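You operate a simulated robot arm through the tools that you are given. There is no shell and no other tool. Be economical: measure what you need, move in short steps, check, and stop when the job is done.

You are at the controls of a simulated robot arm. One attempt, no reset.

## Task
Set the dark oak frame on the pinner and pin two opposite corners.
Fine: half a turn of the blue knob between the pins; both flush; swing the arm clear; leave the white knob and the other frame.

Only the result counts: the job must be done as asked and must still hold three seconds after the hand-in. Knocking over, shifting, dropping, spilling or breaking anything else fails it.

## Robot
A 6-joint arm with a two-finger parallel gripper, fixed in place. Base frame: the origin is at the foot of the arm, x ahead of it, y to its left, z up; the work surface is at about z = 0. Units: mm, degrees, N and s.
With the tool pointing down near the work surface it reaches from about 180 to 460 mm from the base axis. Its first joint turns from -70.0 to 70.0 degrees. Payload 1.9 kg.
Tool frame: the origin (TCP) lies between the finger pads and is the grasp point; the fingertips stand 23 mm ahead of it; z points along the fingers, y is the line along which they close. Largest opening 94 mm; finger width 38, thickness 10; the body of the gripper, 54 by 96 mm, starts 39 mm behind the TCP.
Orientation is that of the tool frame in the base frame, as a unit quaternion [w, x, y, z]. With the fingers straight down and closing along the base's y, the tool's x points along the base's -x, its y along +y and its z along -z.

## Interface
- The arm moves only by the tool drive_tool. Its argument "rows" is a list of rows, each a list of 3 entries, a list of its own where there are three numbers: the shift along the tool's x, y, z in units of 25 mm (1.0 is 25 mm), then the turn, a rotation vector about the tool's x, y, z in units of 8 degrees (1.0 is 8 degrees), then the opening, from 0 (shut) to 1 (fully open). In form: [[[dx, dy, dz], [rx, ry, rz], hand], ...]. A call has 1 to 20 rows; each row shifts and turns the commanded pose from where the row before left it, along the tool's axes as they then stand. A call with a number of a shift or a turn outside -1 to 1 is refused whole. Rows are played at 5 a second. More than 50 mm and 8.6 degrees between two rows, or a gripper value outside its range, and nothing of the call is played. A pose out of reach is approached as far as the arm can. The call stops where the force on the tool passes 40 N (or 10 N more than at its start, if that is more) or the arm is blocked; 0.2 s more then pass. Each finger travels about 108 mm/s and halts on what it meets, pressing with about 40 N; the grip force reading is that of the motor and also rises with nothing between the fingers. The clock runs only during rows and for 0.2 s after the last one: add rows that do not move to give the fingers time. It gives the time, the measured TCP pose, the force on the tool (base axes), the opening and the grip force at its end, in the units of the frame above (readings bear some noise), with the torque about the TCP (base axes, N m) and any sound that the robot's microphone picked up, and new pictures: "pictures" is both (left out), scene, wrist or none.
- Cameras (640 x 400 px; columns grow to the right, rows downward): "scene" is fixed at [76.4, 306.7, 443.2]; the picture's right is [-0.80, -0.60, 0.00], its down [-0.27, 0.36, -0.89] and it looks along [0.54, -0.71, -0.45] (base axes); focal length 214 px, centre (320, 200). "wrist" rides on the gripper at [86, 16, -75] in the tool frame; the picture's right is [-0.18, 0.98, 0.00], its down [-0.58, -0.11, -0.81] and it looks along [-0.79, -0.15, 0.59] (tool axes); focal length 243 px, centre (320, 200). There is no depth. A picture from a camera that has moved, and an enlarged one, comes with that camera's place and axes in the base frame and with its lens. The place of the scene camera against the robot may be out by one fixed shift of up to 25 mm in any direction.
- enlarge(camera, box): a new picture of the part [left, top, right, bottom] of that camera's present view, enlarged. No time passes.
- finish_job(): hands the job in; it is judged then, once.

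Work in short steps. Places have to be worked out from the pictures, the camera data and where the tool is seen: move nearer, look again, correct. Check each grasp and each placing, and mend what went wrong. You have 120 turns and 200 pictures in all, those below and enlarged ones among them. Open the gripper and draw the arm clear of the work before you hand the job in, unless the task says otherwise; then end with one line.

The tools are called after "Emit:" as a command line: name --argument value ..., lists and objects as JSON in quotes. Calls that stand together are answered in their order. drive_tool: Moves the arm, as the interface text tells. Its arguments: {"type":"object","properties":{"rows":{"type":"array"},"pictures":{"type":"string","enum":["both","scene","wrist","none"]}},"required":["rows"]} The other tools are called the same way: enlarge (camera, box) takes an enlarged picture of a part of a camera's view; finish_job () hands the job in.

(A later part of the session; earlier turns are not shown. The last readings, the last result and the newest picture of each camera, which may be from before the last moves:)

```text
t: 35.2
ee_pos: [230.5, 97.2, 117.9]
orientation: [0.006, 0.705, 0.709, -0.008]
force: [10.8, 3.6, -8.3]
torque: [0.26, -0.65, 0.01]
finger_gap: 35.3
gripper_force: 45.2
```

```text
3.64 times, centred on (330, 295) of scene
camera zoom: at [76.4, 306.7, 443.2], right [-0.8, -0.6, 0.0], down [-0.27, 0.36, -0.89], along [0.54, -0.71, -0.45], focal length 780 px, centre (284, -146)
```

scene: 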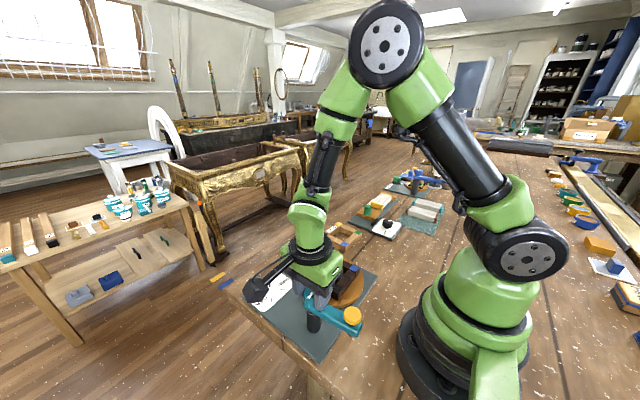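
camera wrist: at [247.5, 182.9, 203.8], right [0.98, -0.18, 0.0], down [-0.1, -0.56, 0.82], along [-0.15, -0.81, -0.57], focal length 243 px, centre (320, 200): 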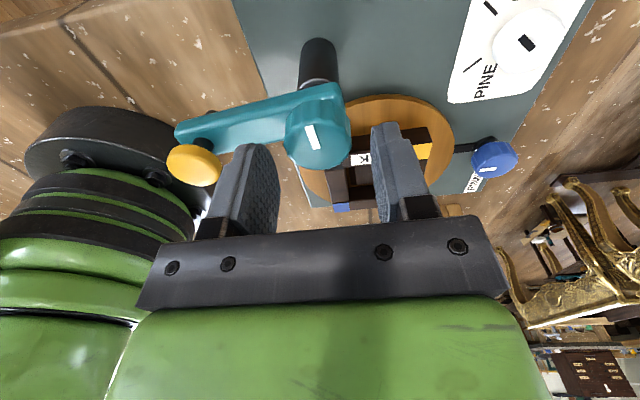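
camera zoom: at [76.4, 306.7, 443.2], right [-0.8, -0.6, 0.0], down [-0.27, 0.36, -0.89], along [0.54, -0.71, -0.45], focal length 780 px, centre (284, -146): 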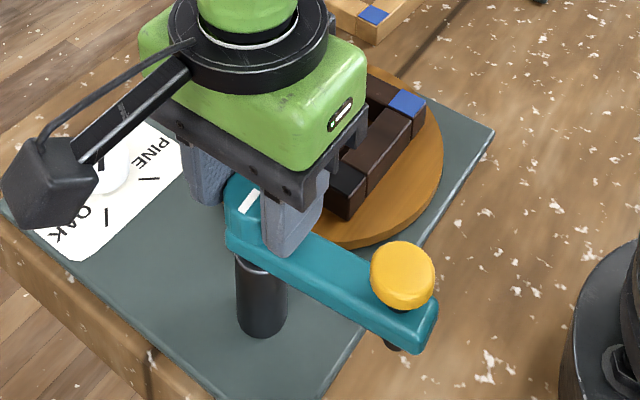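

Gripped (35 mm). I'll turn the knob 16° counter-clockwise and check that the arm follows.

Emit:
drive_tool --rows '[[[0, 0.03, 0], [0, 0, -0.5], 0.2], [[0, 0, 0], [0, 0, -0.5], 0.2], [[0, 0, 0], [0, 0, -0.5], 0.2], [[0, 0, 0], [0, 0, -0.5], 0.2], [[0, 0, 0], [0, 0, 0], 0.2]]' --pictures "scene"

```text
t: 36.4
ee_pos: [230.2, 98.1, 116.0]
orientation: [0.005, 0.6, 0.8, -0.01]
force: [-19.6, 17.1, 28.0]
torque: [0.33, 0.03, -0.09]
finger_gap: 35.5
gripper_force: 45.1
```

scene: 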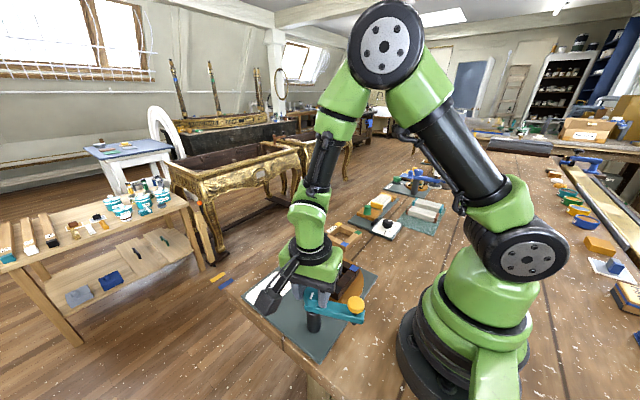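

The arm follows the knob. I'll relieve the side load by a fraction of a millimetre and keep turning.

Emit:
drive_tool --rows '[[[0.02, -0.015, -0.02], [0, 0, 0], 0.2], [[0, 0, 0], [0, 0, -0.5], 0.2], [[0, 0, 0], [0, 0, -0.5], 0.2], [[0, 0, 0], [0, 0, -0.5], 0.2], [[0, 0, 0], [0, 0, -0.5], 0.2], [[0, 0, 0], [0, 0, 0], 0.2]]' --pictures "scene"

```text
t: 37.8
ee_pos: [230.2, 97.4, 115.8]
orientation: [0.002, 0.482, 0.876, -0.012]
force: [-1.6, -35.9, -20.1]
torque: [-0.14, -0.39, -0.05]
finger_gap: 35.4
gripper_force: 45.4
```

scene: 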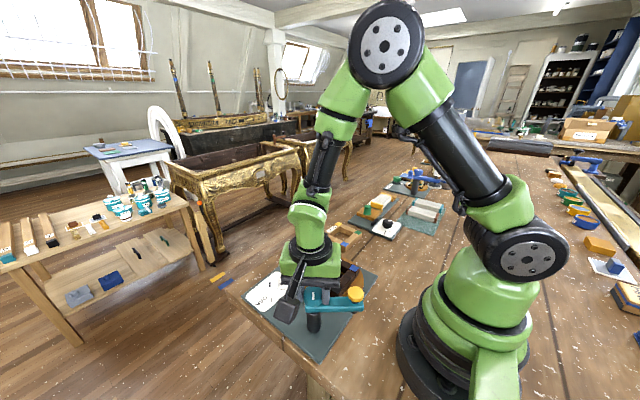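

Continuing with another small correction; about 48° remain.

Emit:
drive_tool --rows '[[[-0.017, -0.011, 0.01], [0, 0, 0], 0.2], [[0, 0, 0], [0, 0, -0.5], 0.2], [[0, 0, 0], [0, 0, -0.5], 0.2], [[0, 0, 0], [0, 0, -0.5], 0.2], [[0, 0, 0], [0, 0, 0], 0.2]]' --pictures "none"

```text
t: 39.0
ee_pos: [229.4, 96.9, 116.6]
orientation: [0.001, 0.388, 0.922, -0.012]
force: [-13.6, -29.2, -4.3]
torque: [0.08, -0.15, -0.09]
finger_gap: 35.4
gripper_force: 45.2
```

Continuing the turn with a small relief shift.

Emit:
drive_tool --rows '[[[-0.006, -0.023, 0], [0, 0, 0], 0.2], [[0, 0, 0], [0, 0, -0.5], 0.2], [[0, 0, 0], [0, 0, -0.5], 0.2], [[0, 0, 0], [0, 0, -0.5], 0.2], [[0, 0, 0], [0, 0, 0], 0.2]]' --pictures "scene"

Emit:
enlarge --camera "scene" --box '[260, 240, 400, 350]'

```text
t: 40.2
ee_pos: [228.9, 97.2, 115.8]
orientation: [0.0, 0.29, 0.957, -0.012]
force: [-21.0, -12.0, 2.3]
torque: [0.35, -0.04, -0.06]
finger_gap: 35.3
gripper_force: 44.9
```

scene: 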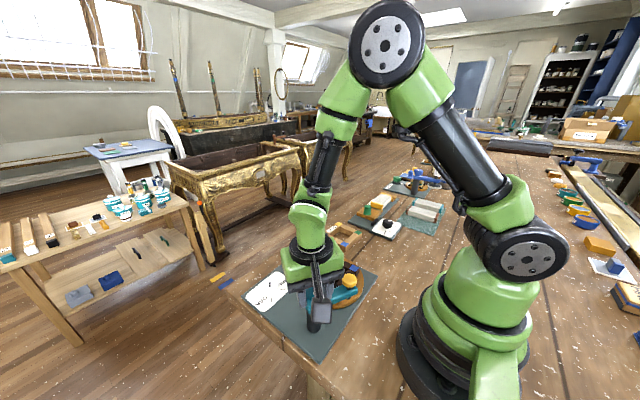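

```text
3.64 times, centred on (330, 295) of scene
camera zoom: at [76.4, 306.7, 443.2], right [-0.8, -0.6, 0.0], down [-0.27, 0.36, -0.89], along [0.54, -0.71, -0.45], focal length 780 px, centre (284, -146)
```

zoom: 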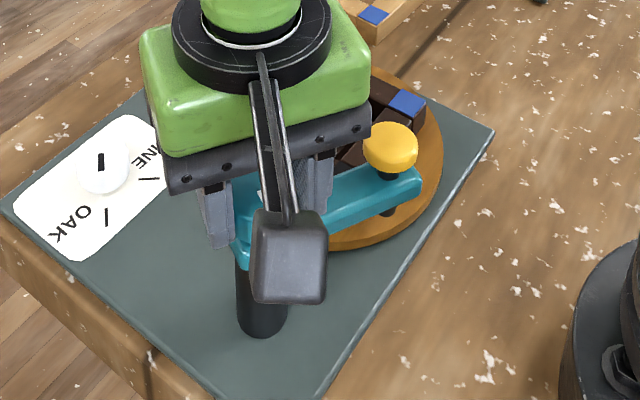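

Turned about 56°; the pin foot is approaching the black corner. I'll turn 16° more and then check.

Emit:
drive_tool --rows '[[[0.009, -0.016, 0], [0, 0, 0], 0.2], [[0, 0, 0], [0, 0, -0.5], 0.2], [[0, 0, 0], [0, 0, -0.5], 0.2], [[0.01, 0, 0], [0, 0, -0.5], 0.2], [[0, 0, 0], [0, 0, -0.5], 0.2], [[0, 0, 0], [0, 0, 0], 0.2]]' --pictures "wrist"

Emit:
enlarge --camera "scene" --box '[260, 240, 400, 350]'

```text
t: 41.6
ee_pos: [227.8, 96.3, 116.6]
orientation: [-0.001, 0.155, 0.988, -0.012]
force: [-1.5, -4.8, 4.6]
torque: [0.51, -0.29, 0.01]
finger_gap: 35.4
gripper_force: 44.8
stopped in row 6: the force on the tool passed its limit at 41 N (the readings are from after the stop); the commanded pose is now the measured one
camera wrist: at [151.3, 139.3, 190.5], right [0.47, 0.88, -0.02], down [0.53, -0.26, 0.81], along [0.71, -0.4, -0.59], focal length 243 px, centre (320, 200)
```

wrist: 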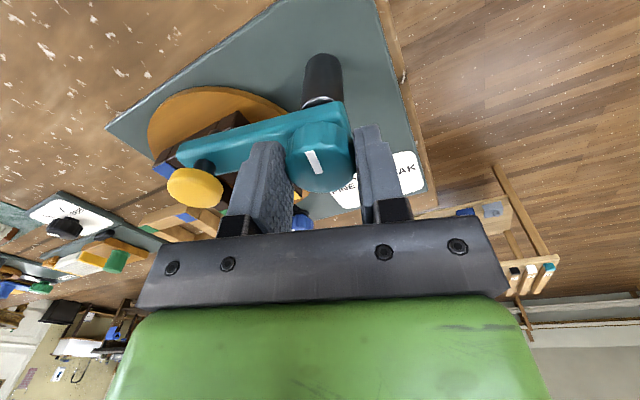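

```text
3.64 times, centred on (330, 295) of scene
camera zoom: at [76.4, 306.7, 443.2], right [-0.8, -0.6, 0.0], down [-0.27, 0.36, -0.89], along [0.54, -0.71, -0.45], focal length 780 px, centre (284, -146)
```

zoom: 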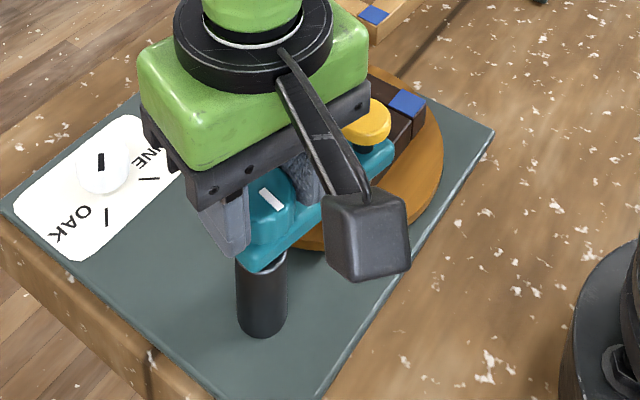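

Head is at about (217, 14) against a corner target of about (230, 17). I'll turn another 8°, then release and rise to check the alignment.

Emit:
drive_tool --rows '[[[0, 0, 0], [0, 0, -0.5], 0.2], [[0, 0, 0], [0, 0, -0.5], 0.2], [[0, 0, 0], [0, 0, 0], 0.2]]' --pictures "none"

Emit:
drive_tool --rows '[[[0, 0, 0], [0, 0, 0], 0.5], [[0, 0, 0], [0, 0, 0], 0.55], [[0, 0, -0.6], [0, 0, 0], 0.55], [[0, 0, -1], [0, 0, 0], 0.55], [[0, 0, -1], [0, 0, 0], 0.55], [[0, 0, -1], [0, 0, 0], 0.55], [[0, 0, 0], [0, 0, 0], 0.55]]' --pictures "wrist"

Emit:
enlarge --camera "scene" --box '[260, 240, 400, 350]'

Emit:
enlarge --camera "wrist" --box '[140, 0, 460, 200]'

```text
t: 42.4
ee_pos: [228.7, 95.7, 116.5]
orientation: [-0.003, 0.085, 0.996, -0.012]
force: [-0.1, -19.3, 9.0]
torque: [0.33, -0.09, 0.02]
finger_gap: 35.6
gripper_force: 44.4
```

```text
t: 44.0
ee_pos: [229.8, 98.3, 205.2]
orientation: [-0.002, 0.084, 0.996, -0.012]
force: [0.5, -0.4, 0.2]
torque: [0.02, 0.03, -0.02]
finger_gap: 51.8
gripper_force: 0.0
camera wrist: at [146.9, 130.2, 280.5], right [0.35, 0.94, -0.02], down [0.56, -0.19, 0.81], along [0.75, -0.29, -0.59], focal length 243 px, centre (320, 200)
```

wrist: 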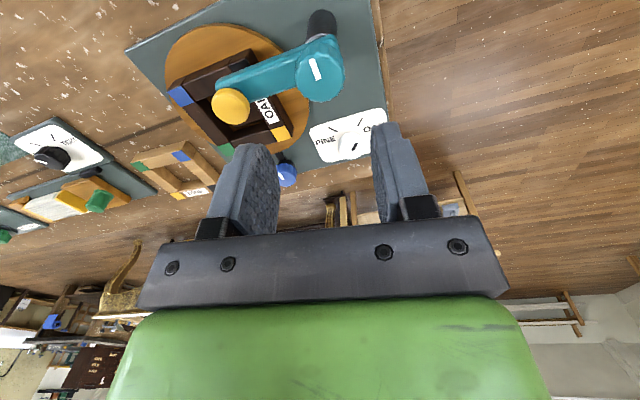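

```text
3.64 times, centred on (330, 295) of scene
camera zoom: at [76.4, 306.7, 443.2], right [-0.8, -0.6, 0.0], down [-0.27, 0.36, -0.89], along [0.54, -0.71, -0.45], focal length 780 px, centre (284, -146)
```

zoom: 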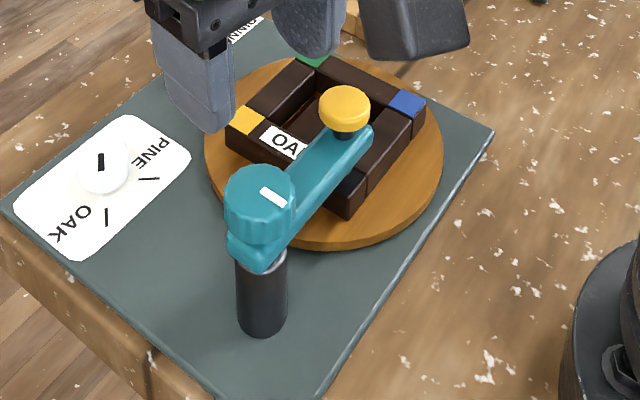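

```text
2.00 times, centred on (300, 100) of wrist
camera zoom: at [146.9, 130.2, 280.5], right [0.35, 0.94, -0.02], down [0.56, -0.19, 0.81], along [0.75, -0.29, -0.59], focal length 485 px, centre (360, 400)
```

zoom: 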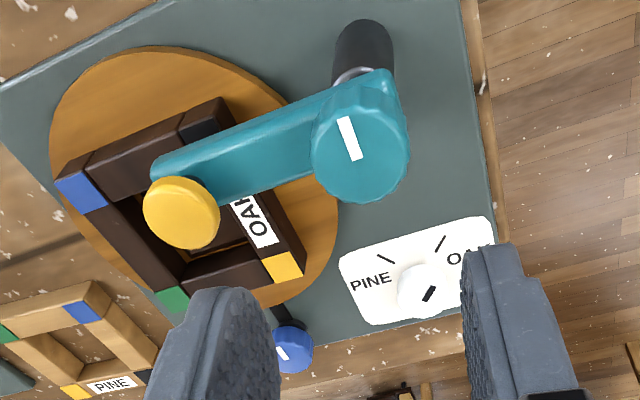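

The head sits about over the black corner. To check its x alignment precisely, I'll look along the arm with the 90° yaw and the camera at x≈230.

Emit:
drive_tool --rows '[[[0.2, -0.8, 0], [0, 0, 0], 0.55], [[0.17, -0.8, 0], [0, 0, 0], 0.55], [[0, 0, 0], [0, 0, 1], 0.55], [[0, 0, 0], [0, 0, 1], 0.55], [[0, 0, 0], [0, 0, 1], 0.55], [[0, 0, 0], [0, 0, 1], 0.55], [[0, 0, 0], [0, 0, 1], 0.55], [[0, 0, 0], [0, 0, 1], 0.55], [[0, 0, 0], [0, 0, 1], 0.55], [[0, 0, 0], [0, 0, 1], 0.55], [[0, 0, 0], [0, 0, 1], 0.55], [[0, 0, 0], [0, 0, 1], 0.55], [[0, 0, 0], [0, 0, 0], 0.55]]' --pictures "wrist"

Emit:
enlarge --camera "wrist" --box '[200, 0, 440, 150]'

```text
t: 46.8
ee_pos: [213.1, 60.9, 207.0]
orientation: [0.005, 0.705, 0.709, -0.01]
force: [0.2, 0.5, -0.1]
torque: [-0.01, 0.0, 0.0]
finger_gap: 51.7
gripper_force: 0.1
camera wrist: at [229.3, 148.3, 279.9], right [0.98, -0.18, 0.0], down [-0.1, -0.56, 0.82], along [-0.15, -0.81, -0.57], focal length 243 px, centre (320, 200)
```

wrist: 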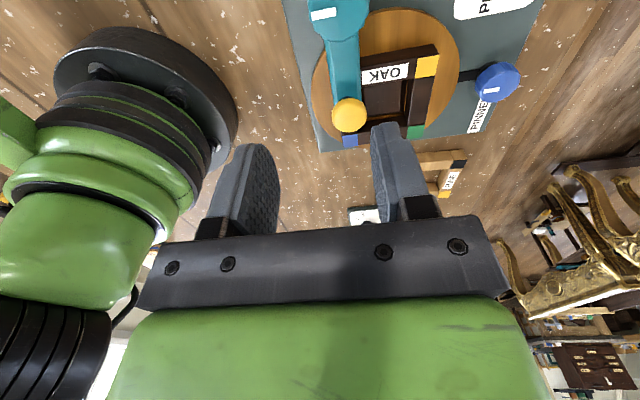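

```text
2.67 times, centred on (320, 75) of wrist
camera zoom: at [229.3, 148.3, 279.9], right [0.98, -0.18, 0.0], down [-0.1, -0.56, 0.82], along [-0.15, -0.81, -0.57], focal length 647 px, centre (320, 533)
```

zoom: 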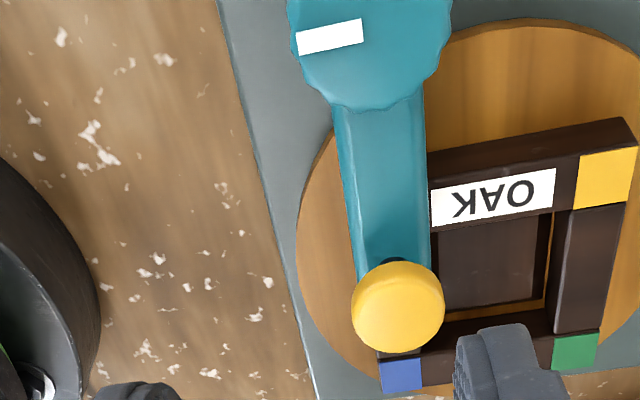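

The head is at about (230.5, 18) and the corner centre about (229, 16), which is well within the corner patch. I'll close the fingers, move above the yellow button and descend near it.

Emit:
drive_tool --rows '[[[-0.86, 0.35, 0], [0, 0, 0], 0.2], [[-0.86, 0.35, 0], [0, 0, 0], 0], [[0, 0, 1], [0, 0, 0], 0], [[0, 0, 1], [0, 0, 0], 0], [[0, 0, 0.8], [0, 0, 0], 0], [[0, 0, 0], [0, 0, 0], 0]]' --pictures "wrist"

Emit:
enlarge --camera "scene" --box '[260, 240, 400, 350]'

```text
t: 48.2
ee_pos: [231.2, 15.6, 137.6]
orientation: [0.005, 0.705, 0.709, -0.01]
force: [0.6, 0.5, 0.0]
torque: [0.03, -0.02, 0.0]
finger_gap: 0.1
gripper_force: 40.5
camera wrist: at [246.8, 103.8, 210.3], right [0.98, -0.18, 0.0], down [-0.1, -0.56, 0.82], along [-0.15, -0.81, -0.57], focal length 243 px, centre (320, 200)
```

wrist: 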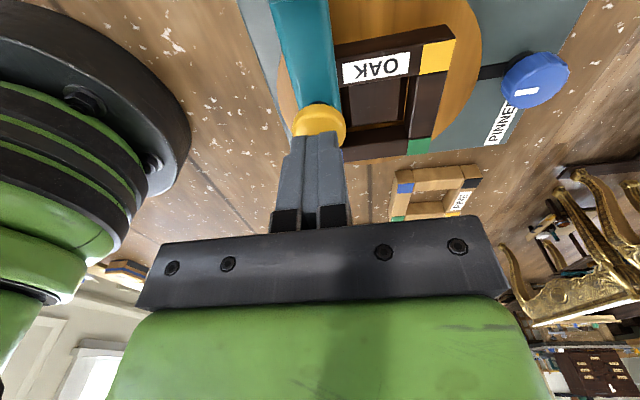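

```text
3.64 times, centred on (330, 295) of scene
camera zoom: at [76.4, 306.7, 443.2], right [-0.8, -0.6, 0.0], down [-0.27, 0.36, -0.89], along [0.54, -0.71, -0.45], focal length 780 px, centre (284, -146)
```

zoom: 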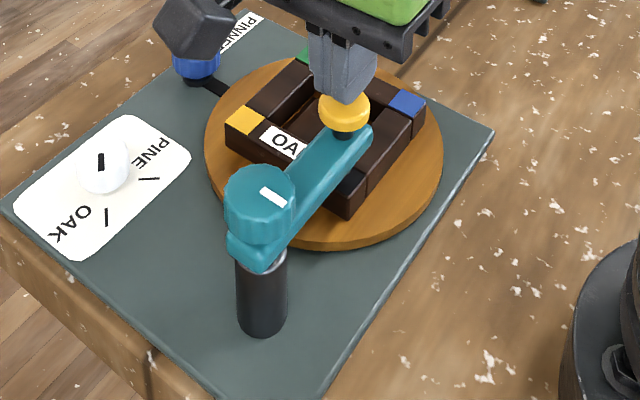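

The button is at about (231, 20). I'll nudge +4 mm in y and press down in small steps.

Emit:
drive_tool --rows '[[[0.15, 0, 0.15], [0, 0, 0], 0], [[0, 0, 0.15], [0, 0, 0], 0], [[0, 0, 0.1], [0, 0, 0], 0], [[0, 0, 0.1], [0, 0, 0], 0], [[0, 0, 0.1], [0, 0, 0], 0], [[0, 0, 0.1], [0, 0, 0], 0], [[0, 0, 0.1], [0, 0, 0], 0], [[0, 0, 0.1], [0, 0, 0], 0]]' --pictures "none"

```text
t: 49.8
ee_pos: [231.6, 18.6, 119.4]
orientation: [0.007, 0.705, 0.709, -0.009]
force: [-5.1, -1.3, 21.1]
torque: [0.22, 0.12, 0.23]
finger_gap: 0.0
gripper_force: 39.8
heard: click
stopped in row 8: the force on the tool passed its limit at 51 N (the readings are from after the stop); the commanded pose is now the measured one
```

A click was heard and the force limit stopped the move. Let me look before pressing on.

Emit:
enlarge --camera "scene" --box '[300, 240, 380, 310]'

Emit:
enlarge --camera "wrist" --box '[240, 40, 480, 180]'

```text
5.71 times, centred on (340, 275) of scene
camera zoom: at [76.4, 306.7, 443.2], right [-0.8, -0.6, 0.0], down [-0.27, 0.36, -0.89], along [0.54, -0.71, -0.45], focal length 1226 px, centre (206, -229)
```

zoom: 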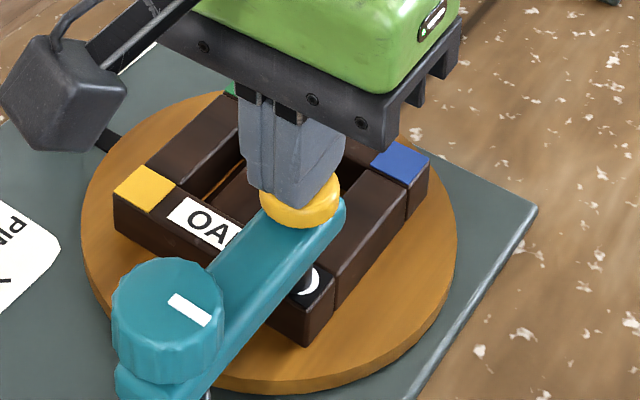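

```text
2.67 times, centred on (360, 110) of wrist
camera zoom: at [246.4, 107.2, 192.2], right [0.98, -0.18, 0.0], down [-0.1, -0.56, 0.82], along [-0.15, -0.81, -0.57], focal length 647 px, centre (213, 440)
```

zoom: 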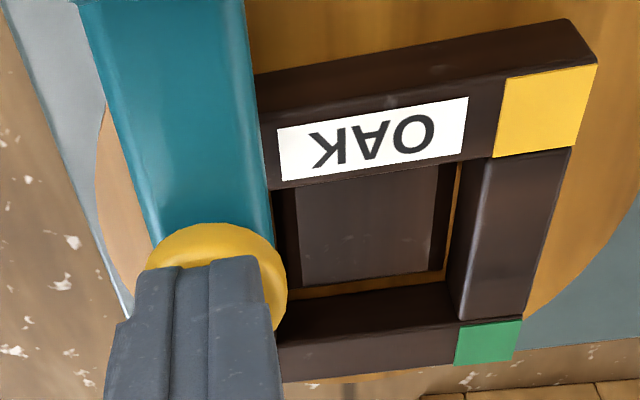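

The button looks fully down, with a white mark visible at the black corner. I'll lift off and look at the pin.

Emit:
drive_tool --rows '[[[0, 0, -0.5], [0, 0, 0], 0], [[0, 0, -1], [0, 0, 0], 0], [[0, 0, -1], [0, 0, 0], 0], [[0, 0, -1], [0, 0, 0], 0], [[0, 0, 0], [0, 0, 0], 0]]' --pictures "wrist"

Emit:
enlarge --camera "scene" --box '[300, 240, 380, 310]'

Emit:
enlarge --camera "scene" --box '[325, 268, 360, 298]'

```text
t: 51.0
ee_pos: [230.0, 21.1, 206.5]
orientation: [0.006, 0.706, 0.709, -0.01]
force: [-0.8, -0.2, 1.1]
torque: [0.0, 0.0, 0.01]
finger_gap: 0.2
gripper_force: 39.8
camera wrist: at [246.3, 109.1, 279.3], right [0.98, -0.18, 0.0], down [-0.1, -0.56, 0.82], along [-0.15, -0.81, -0.57], focal length 243 px, centre (320, 200)
```

wrist: 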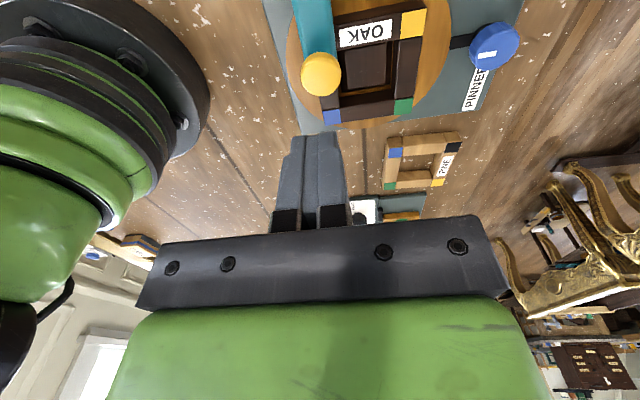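

```text
5.71 times, centred on (340, 275) of scene
camera zoom: at [76.4, 306.7, 443.2], right [-0.8, -0.6, 0.0], down [-0.27, 0.36, -0.89], along [0.54, -0.71, -0.45], focal length 1226 px, centre (206, -229)
```

zoom: 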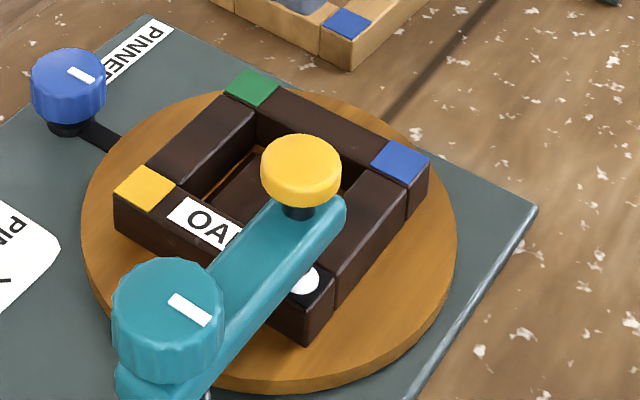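

```text
13.33 times, centred on (342, 283) of scene
camera zoom: at [76.4, 306.7, 443.2], right [-0.8, -0.6, 0.0], down [-0.27, 0.36, -0.89], along [0.54, -0.71, -0.45], focal length 2860 px, centre (20, -907)
```

zoom: 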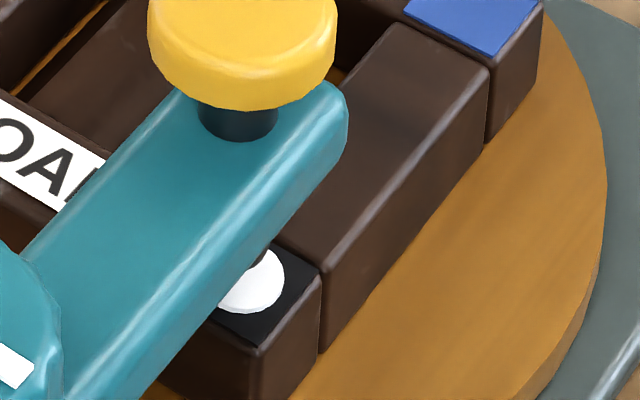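

The white pin head sits in the black corner and the button has sprung back. Now I'll move above the blue knob and look at it.

Emit:
drive_tool --rows '[[[-0.23, 0.88, 0], [0, 0, 0], 0.5], [[-0.23, 0.88, 0], [0, 0, 0], 0.5], [[-0.23, 0.88, 0], [0, 0, 0], 0.5], [[-0.23, 0.88, 0], [0, 0, 0], 0.5], [[-0.23, 0.88, 0], [0, 0, 0], 0.5], [[-0.23, 0.88, 0], [0, 0, 0], 0.5], [[-0.23, 0.88, 0.6], [0, 0, 0], 0.5], [[0, 0, 0.8], [0, 0, 0], 0.5], [[0, 0, 0], [0, 0, 0], 0.5]]' --pictures "wrist"

Emit:
enlarge --camera "wrist" --box '[180, 0, 420, 150]'

Emit:
enlarge --camera "scene" --box '[270, 220, 390, 320]'

```text
t: 53.0
ee_pos: [386.3, -19.9, 171.9]
orientation: [0.006, 0.705, 0.709, -0.01]
force: [-0.5, -0.9, 0.2]
torque: [-0.01, 0.02, 0.0]
finger_gap: 47.0
gripper_force: 0.1
camera wrist: at [401.2, 68.3, 244.2], right [0.98, -0.18, 0.0], down [-0.1, -0.56, 0.82], along [-0.15, -0.81, -0.57], focal length 243 px, centre (320, 200)
```

wrist: 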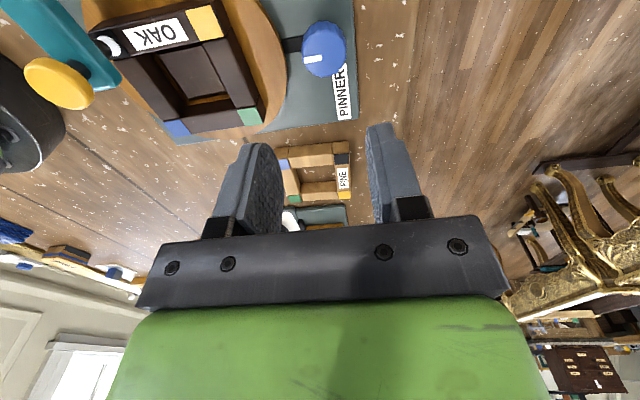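

```text
2.67 times, centred on (300, 75) of wrist
camera zoom: at [401.2, 68.3, 244.2], right [0.98, -0.18, 0.0], down [-0.1, -0.56, 0.82], along [-0.15, -0.81, -0.57], focal length 647 px, centre (373, 533)
```

zoom: 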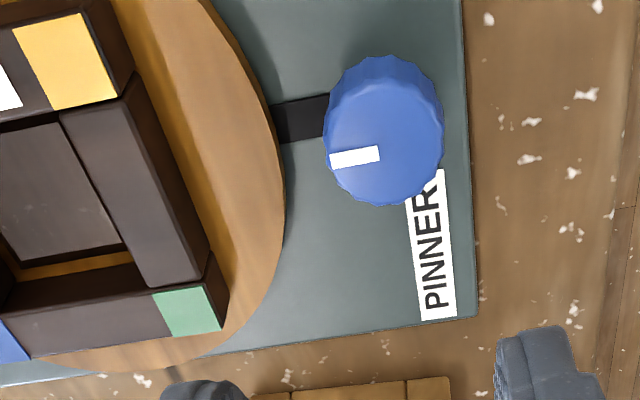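

```text
4.00 times, centred on (330, 270) of scene
camera zoom: at [76.4, 306.7, 443.2], right [-0.8, -0.6, 0.0], down [-0.27, 0.36, -0.89], along [0.54, -0.71, -0.45], focal length 858 px, centre (280, -80)
```

zoom: 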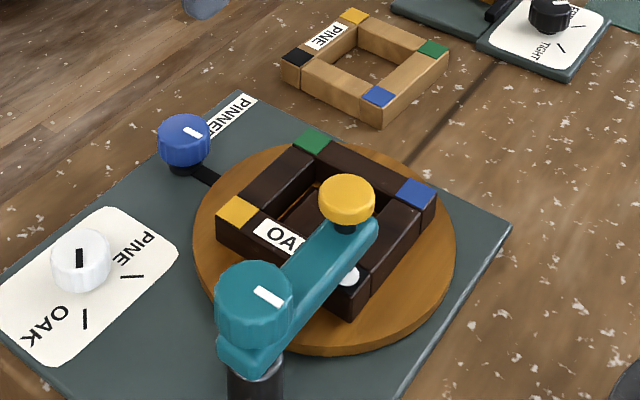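

The blue knob is at about (387.5, -21.5), about 33 mm across, with its top at roughly z 35. I'll descend to TCP z≈72 and re-measure.

Emit:
drive_tool --rows '[[[0, 0, 1], [0, 0, 0], 0.55], [[0, 0, 1], [0, 0, 0], 0.55], [[0, 0, 1], [0, 0, 0], 0.55], [[0, 0, 1], [0, 0, 0], 0.55], [[0, 0, 0], [0, 0, 0], 0.55]]' --pictures "wrist"

Emit:
enlarge --camera "wrist" --box '[180, 40, 420, 200]'

Emit:
enlarge --camera "scene" --box '[270, 220, 350, 290]'

```text
t: 54.2
ee_pos: [384.6, -22.3, 72.0]
orientation: [0.006, 0.705, 0.709, -0.01]
force: [0.5, 0.8, 0.3]
torque: [-0.02, 0.0, -0.01]
finger_gap: 51.7
gripper_force: 0.0
camera wrist: at [400.2, 66.3, 144.7], right [0.98, -0.18, 0.0], down [-0.1, -0.56, 0.82], along [-0.15, -0.81, -0.57], focal length 243 px, centre (320, 200)
```

wrist: 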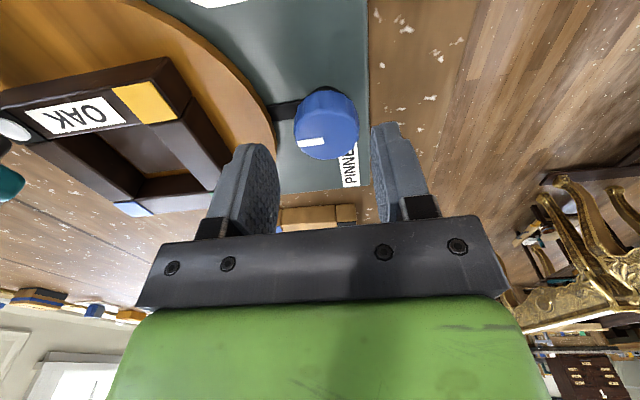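

```text
2.50 times, centred on (300, 120) of wrist
camera zoom: at [400.2, 66.3, 144.7], right [0.98, -0.18, 0.0], down [-0.1, -0.56, 0.82], along [-0.15, -0.81, -0.57], focal length 606 px, centre (370, 400)
```

zoom: 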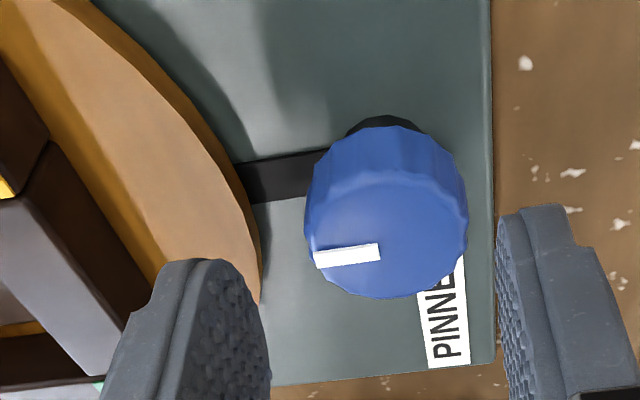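

```text
5.71 times, centred on (310, 255) of scene
camera zoom: at [76.4, 306.7, 443.2], right [-0.8, -0.6, 0.0], down [-0.27, 0.36, -0.89], along [0.54, -0.71, -0.45], focal length 1226 px, centre (377, -114)
```

zoom: 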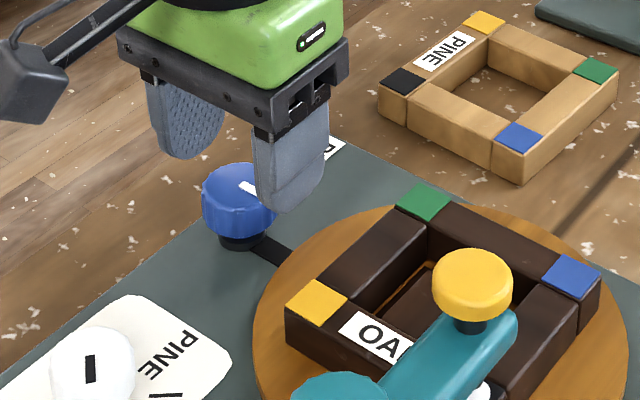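

Triangulation gives a knob top at z≈39, centre (387.5, -20.5). I'll correct, lower 25 mm and grip.

Emit:
drive_tool --rows '[[[0.06, 0.1, 0.4], [0, 0, 0], 0.55], [[0, 0, 0.6], [0, 0, 0], 0.55], [[0, 0, 0], [0, 0, 0], 0.55]]' --pictures "wrist"

Emit:
drive_tool --rows '[[[0, 0, 0], [0, 0, 0], 0.2], [[0, 0, 0], [0, 0, 0], 0.2], [[0, 0, 0], [0, 0, 0], 0.2]]' --pictures "scene"

```text
t: 55.0
ee_pos: [385.9, -19.6, 46.6]
orientation: [0.006, 0.705, 0.709, -0.01]
force: [-0.1, -1.2, -0.2]
torque: [0.01, -0.01, 0.01]
finger_gap: 51.8
gripper_force: 0.0
camera wrist: at [402.6, 67.4, 119.7], right [0.98, -0.18, 0.0], down [-0.1, -0.56, 0.82], along [-0.15, -0.81, -0.57], focal length 243 px, centre (320, 200)
```

wrist: 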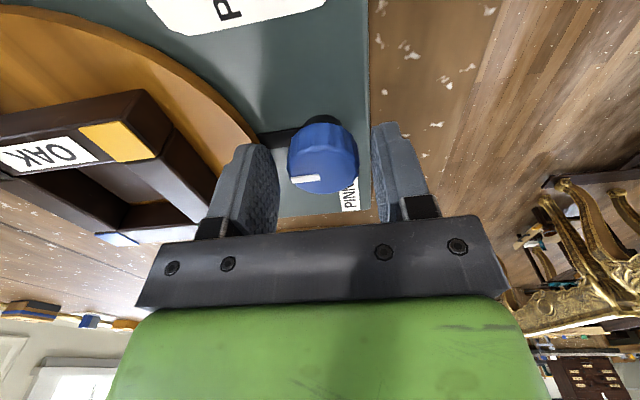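

```text
t: 55.8
ee_pos: [387.5, -21.4, 47.6]
orientation: [0.009, 0.704, 0.71, -0.009]
force: [31.8, 0.1, -20.6]
torque: [0.22, 0.0, 0.04]
finger_gap: 35.6
gripper_force: 44.9
```

scene: 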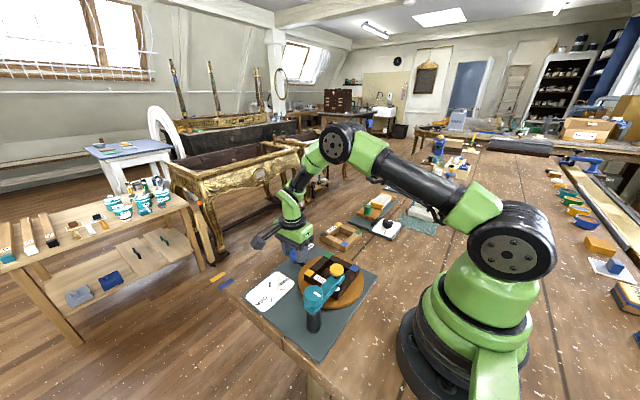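

Gripped (35.6 mm) with a side load, so I'll shift about 0.8 mm in +x to relieve it, then start turning.

Emit:
drive_tool --rows '[[[0, 0.035, 0.01], [0, 0, 0], 0.2], [[0, 0, 0], [0, 0, -0.5], 0.2], [[0, 0, 0], [0, 0, -0.5], 0.2], [[0, 0, 0], [0, 0, -0.5], 0.2], [[0, 0, 0], [0, 0, 0], 0.2]]' --pictures "scene"

Emit:
enlarge --camera "scene" --box '[270, 230, 390, 320]'

```text
t: 57.0
ee_pos: [388.1, -20.7, 46.8]
orientation: [0.006, 0.628, 0.778, -0.01]
force: [-7.7, 0.6, 25.7]
torque: [-0.28, -0.39, -0.03]
finger_gap: 35.8
gripper_force: 44.6
```

scene: 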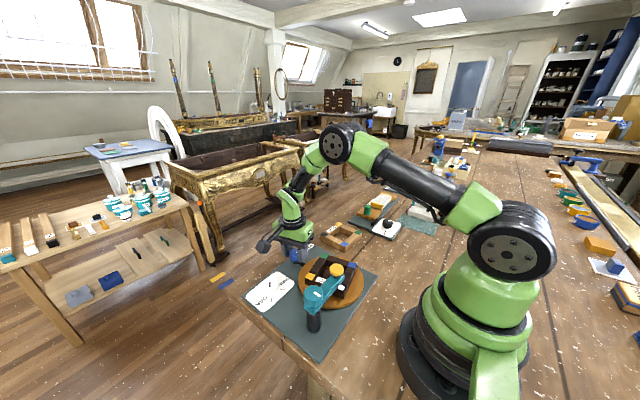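

```text
4.44 times, centred on (330, 275) of scene
camera zoom: at [76.3, 306.7, 443.2], right [-0.8, -0.6, 0.0], down [-0.27, 0.36, -0.89], along [0.54, -0.71, -0.45], focal length 953 px, centre (276, -133)
```

zoom: 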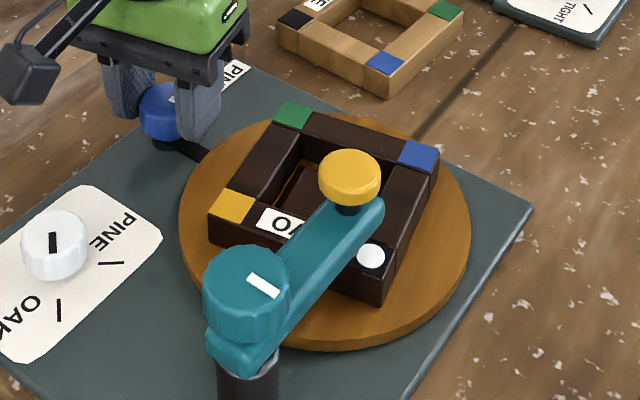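

The disc turns with the knob, about 1:1 in the same direction. Continuing with load relief.

Emit:
drive_tool --rows '[[[0, 0, -0.02], [0, 0, 0], 0.2], [[0, 0, 0], [0, 0, -0.6], 0.2], [[0, 0, 0], [0, 0, -0.6], 0.2], [[0, 0, 0], [0, 0, -0.6], 0.2], [[0, 0, 0], [0, 0, -0.6], 0.2], [[0, 0, 0], [0, 0, 0], 0.2]]' --pictures "none"

```text
t: 58.3
ee_pos: [387.8, -20.9, 46.9]
orientation: [0.002, 0.494, 0.869, -0.012]
force: [-7.7, -0.1, 4.8]
torque: [-0.04, -0.81, 0.01]
finger_gap: 35.8
gripper_force: 45.2
stopped in row 6: the force on the tool passed its limit at 41 N (the readings are from after the stop); the commanded pose is now the measured one
```

About 30° done, and the stop has reset the load. Continuing.

Emit:
drive_tool --rows '[[[0, 0, 0], [0, 0, -0.6], 0.2], [[0, 0, 0], [0, 0, -0.6], 0.2], [[0, 0, 0], [0, 0, -0.6], 0.2], [[0, 0, 0], [0, 0, -0.6], 0.2], [[0, 0, 0], [0, 0, 0], 0.2]]' --pictures "none"

```text
t: 59.5
ee_pos: [386.9, -19.5, 48.0]
orientation: [-0.001, 0.342, 0.94, -0.013]
force: [-23.0, -16.5, 17.6]
torque: [0.21, -0.21, -0.08]
finger_gap: 35.9
gripper_force: 44.6
```

About 50° so far. Relieving and continuing.

Emit:
drive_tool --rows '[[[0.005, -0.025, -0.015], [0, 0, 0], 0.2], [[0, 0, 0], [0, 0, -0.6], 0.2], [[0, 0, 0], [0, 0, -0.6], 0.2], [[0, 0, 0], [0, 0, -0.6], 0.2], [[0, 0, 0], [0, 0, -0.6], 0.2], [[0, 0, 0], [0, 0, 0], 0.2]]' --pictures "scene"

Emit:
enlarge --camera "scene" --box '[270, 230, 390, 320]'

```text
t: 60.9
ee_pos: [386.5, -21.6, 47.8]
orientation: [-0.002, 0.179, 0.984, -0.013]
force: [-9.1, -26.8, -15.4]
torque: [0.22, -0.34, -0.02]
finger_gap: 35.8
gripper_force: 44.9
```

scene: 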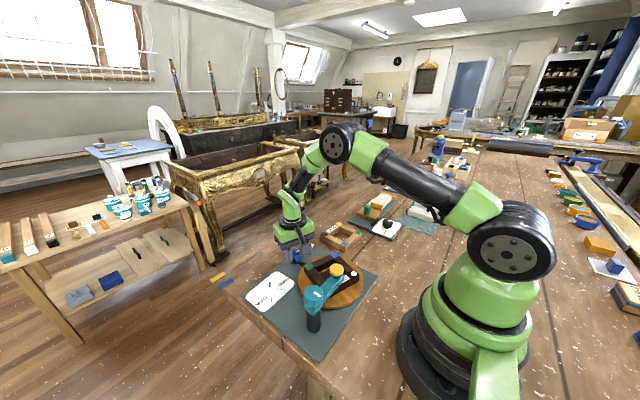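

```text
4.44 times, centred on (330, 275) of scene
camera zoom: at [76.5, 306.7, 443.1], right [-0.8, -0.6, 0.0], down [-0.27, 0.36, -0.89], along [0.54, -0.71, -0.45], focal length 953 px, centre (276, -133)
```

zoom: 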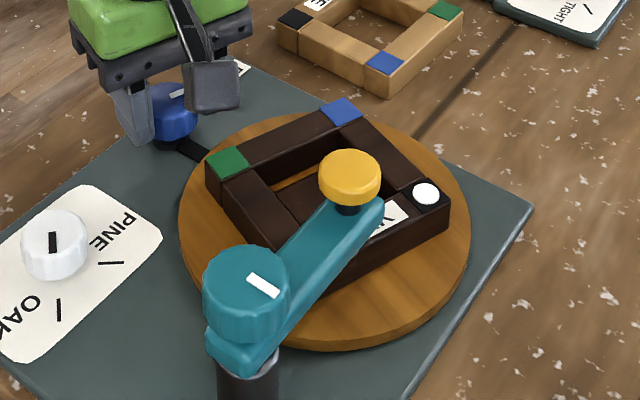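

About 69° so far, and the pin looks flat in the black patch. Continuing.

Emit:
drive_tool --rows '[[[0, -0.025, 0.01], [0, 0, 0], 0.2], [[0, 0, 0], [0, 0, -0.6], 0.2], [[0, 0, 0], [0, 0, -0.6], 0.2], [[0, 0, 0], [0, 0, -0.6], 0.2], [[0, 0, 0], [0, 0, -0.6], 0.2], [[0, 0, 0], [0, 0, 0], 0.2]]' --pictures "none"

```text
t: 62.3
ee_pos: [386.5, -22.6, 47.2]
orientation: [-0.005, 0.013, 1.0, -0.012]
force: [-7.0, -29.9, -11.1]
torque: [0.22, 0.08, 0.01]
finger_gap: 35.9
gripper_force: 45.2
```

About 88° so far; continuing past halfway.

Emit:
drive_tool --rows '[[[0.008, -0.028, 0.008], [0, 0, 0], 0.2], [[0, 0, 0], [0, 0, -0.6], 0.2], [[0, 0, 0], [0, 0, -0.6], 0.2], [[0, 0, 0], [0, 0, -0.6], 0.2], [[0, 0, 0], [0, 0, -0.6], 0.2], [[0, 0, 0], [0, 0, 0], 0.2]]' --pictures "none"

```text
t: 63.7
ee_pos: [386.9, -23.5, 48.5]
orientation: [-0.005, -0.154, 0.988, -0.012]
force: [-0.7, -30.8, -3.9]
torque: [0.23, 0.44, -0.02]
finger_gap: 36.2
gripper_force: 44.8
```

About 107° so far. Continuing.

Emit:
drive_tool --rows '[[[0.009, -0.03, 0], [0, 0, 0], 0.2], [[0, 0, 0], [0, 0, -0.6], 0.2], [[0, 0, 0], [0, 0, -0.6], 0.2], [[0, 0, 0], [0, 0, -0.6], 0.2], [[0, 0, 0], [0, 0, -0.6], 0.2], [[0, 0, 0], [0, 0, 0], 0.2]]' --pictures "scene"

Emit:
enlarge --camera "scene" --box '[270, 230, 390, 320]'

```text
t: 65.1
ee_pos: [386.9, -24.0, 48.2]
orientation: [-0.007, -0.316, 0.949, -0.01]
force: [5.7, -28.0, 6.2]
torque: [0.11, 0.31, -0.03]
finger_gap: 35.7
gripper_force: 44.8
```

scene: 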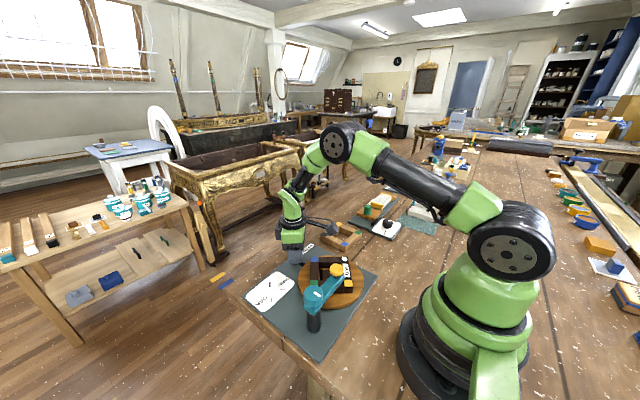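

```text
4.44 times, centred on (330, 275) of scene
camera zoom: at [76.4, 306.7, 443.2], right [-0.8, -0.6, 0.0], down [-0.27, 0.36, -0.89], along [0.54, -0.71, -0.45], focal length 953 px, centre (276, -133)
```

zoom: 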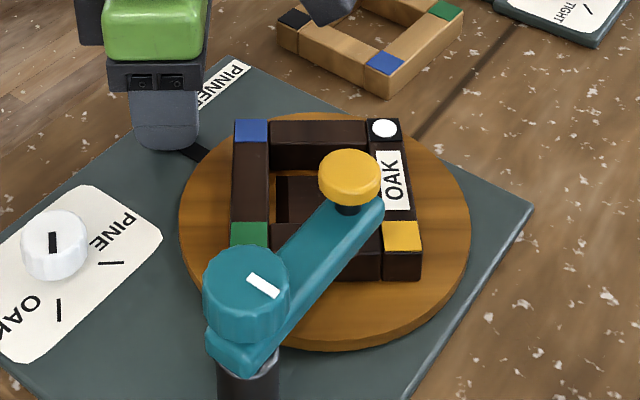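

About 126° so far. Continuing.

Emit:
drive_tool --rows '[[[0.014, -0.026, 0], [0, 0, 0], 0.2], [[0, 0, 0], [0, 0, -0.6], 0.2], [[0, 0, 0], [0, 0, -0.6], 0.2], [[0, 0, 0], [0, 0, -0.6], 0.2], [[0, 0, 0], [0, 0, -0.6], 0.2], [[0, 0, 0], [0, 0, 0], 0.2]]' --pictures "none"

```text
t: 66.5
ee_pos: [387.2, -24.3, 47.3]
orientation: [-0.008, -0.471, 0.882, -0.009]
force: [19.6, -14.3, 8.5]
torque: [0.48, -0.12, -0.06]
finger_gap: 35.7
gripper_force: 44.5
```

About 146° so far, about 34° to go.

Emit:
drive_tool --rows '[[[0, -0.024, 0], [0, 0, 0], 0.2], [[0, 0, 0], [0, 0, -0.6], 0.2], [[0, 0, 0], [0, 0, -0.6], 0.2], [[0, 0, 0], [0, 0, -0.6], 0.2], [[0, 0, 0], [0, 0, -0.6], 0.2], [[0, 0, 0], [0, 0, 0], 0.2]]' --pictures "none"

```text
t: 67.9
ee_pos: [388.4, -24.3, 46.7]
orientation: [-0.009, -0.611, 0.792, -0.008]
force: [23.0, 1.1, 3.5]
torque: [-0.11, -0.03, -0.02]
finger_gap: 35.7
gripper_force: 45.4
```

About 165° so far; the final 15°.

Emit:
drive_tool --rows '[[[-0.005, -0.02, 0], [0, 0, 0], 0.2], [[0, 0, 0], [0, 0, -0.6], 0.2], [[0, 0, 0], [0, 0, -0.6], 0.2], [[0, 0, 0], [0, 0, -0.69], 0.2], [[0, 0, 0], [0, 0, 0], 0.2]]' --pictures "scene"

Emit:
enlarge --camera "scene" --box '[270, 230, 390, 320]'

```text
t: 69.1
ee_pos: [388.4, -25.0, 47.6]
orientation: [0.011, 0.71, -0.704, 0.006]
force: [17.0, 5.9, 7.3]
torque: [-0.29, -0.84, -0.11]
finger_gap: 35.3
gripper_force: 44.9
```

scene: 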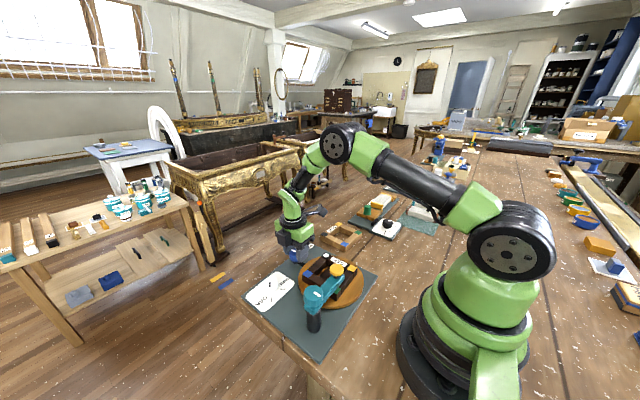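

```text
4.44 times, centred on (330, 275) of scene
camera zoom: at [76.4, 306.7, 443.2], right [-0.8, -0.6, 0.0], down [-0.27, 0.36, -0.89], along [0.54, -0.71, -0.45], focal length 953 px, centre (276, -133)
```

zoom: 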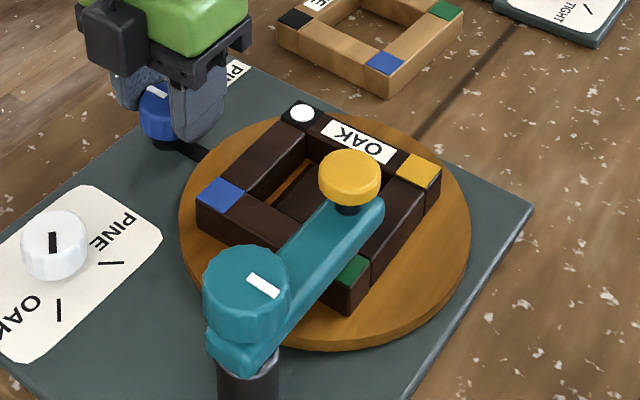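

The frame sits half a turn round (residual under about 0.5°), with the green corner now under the arm. I'll release the knob, rise, close the fingers and go above the button.

Emit:
drive_tool --rows '[[[0, 0, 0], [0, 0, 0], 0.4], [[0, 0, 0], [0, 0, 0], 0.55], [[0, 0, -0.5], [0, 0, 0], 0.55], [[0, 0, -1], [0, 0, 0], 0.55], [[0, 0, -1], [0, 0, 0], 0.4], [[0, 0, -1], [0, 0, 0], 0.2], [[0, 0, -0.7], [0, 0, 0], 0], [[-0.26, 0.9, 0], [0, 0, 0], 0], [[-0.26, 0.9, 0], [0, 0, 0], 0], [[-0.26, 0.9, 0], [0, 0, 0], 0], [[-0.26, 0.9, 0], [0, 0, 0], 0], [[-0.26, 0.9, 0], [0, 0, 0], 0], [[-0.26, 0.9, 0], [0, 0, 0], 0], [[-0.26, 0.88, 0], [0, 0, 0], 0], [[0, 0, 0], [0, 0, 0], 0]]' --pictures "both"

Emit:
enlarge --camera "scene" --box '[270, 230, 390, 320]'

```text
t: 72.3
ee_pos: [231.4, 22.3, 152.4]
orientation: [0.012, 0.709, -0.705, 0.006]
force: [-0.4, -0.2, -0.2]
torque: [0.03, 0.0, 0.01]
finger_gap: 0.1
gripper_force: 39.9
camera wrist: at [215.9, -63.2, 228.8], right [-0.98, 0.18, 0.0], down [0.11, 0.6, 0.79], along [0.14, 0.78, -0.61], focal length 243 px, centre (320, 200)
```

scene: 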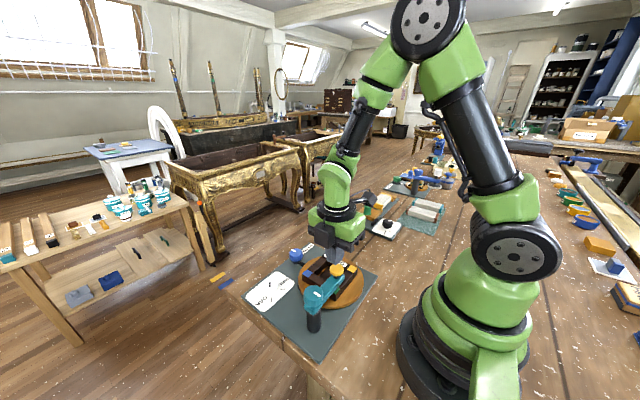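
wrist: 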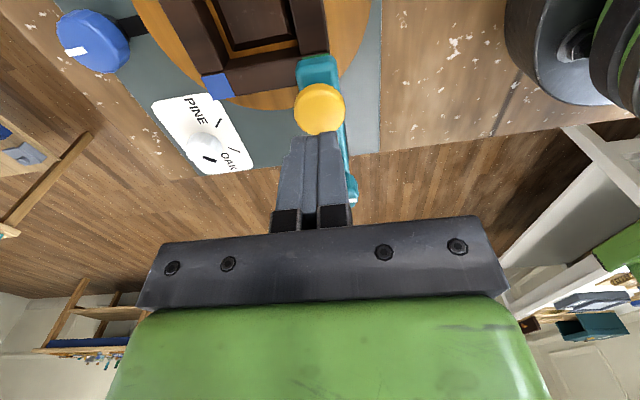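

```text
4.44 times, centred on (330, 275) of scene
camera zoom: at [76.4, 306.7, 443.2], right [-0.8, -0.6, 0.0], down [-0.27, 0.36, -0.89], along [0.54, -0.71, -0.45], focal length 953 px, centre (276, -133)
```

zoom: 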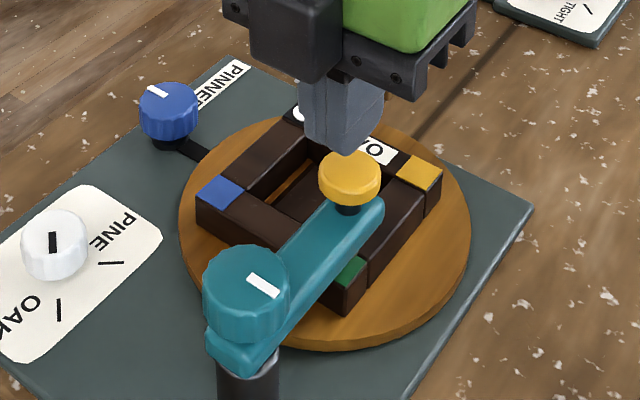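

The arm is still over the (now green) corner. Pressing the button down in small steps as before.

Emit:
drive_tool --rows '[[[0.1, 0, 0.5], [0, 0, 0], 0], [[0, 0, 0.4], [0, 0, 0], 0], [[0, 0, 0.1], [0, 0, 0], 0], [[0, 0, 0.1], [0, 0, 0], 0], [[0, 0, 0.1], [0, 0, 0], 0], [[0, 0, 0.1], [0, 0, 0], 0], [[0, 0, 0.1], [0, 0, 0], 0], [[0, 0, 0.1], [0, 0, 0], 0], [[0, 0, 0.1], [0, 0, 0], 0]]' --pictures "none"

Emit:
enlarge --camera "scene" --box '[300, 240, 380, 310]'

```text
t: 73.8
ee_pos: [231.0, 19.5, 119.2]
orientation: [0.009, 0.71, -0.704, 0.007]
force: [-4.2, -0.3, 20.7]
torque: [0.21, 0.11, 0.22]
finger_gap: 0.0
gripper_force: 40.1
heard: click
stopped in row 7: the force on the tool passed its limit at 54 N (the readings are from after the stop); the commanded pose is now the measured one
```

```text
5.71 times, centred on (340, 275) of scene
camera zoom: at [76.4, 306.7, 443.2], right [-0.8, -0.6, 0.0], down [-0.27, 0.36, -0.89], along [0.54, -0.71, -0.45], focal length 1226 px, centre (206, -229)
```

zoom: 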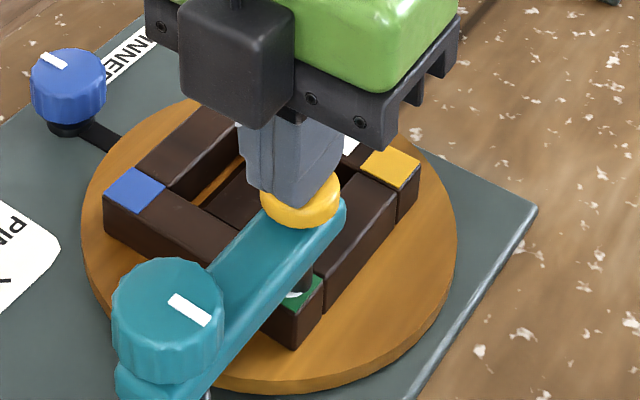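

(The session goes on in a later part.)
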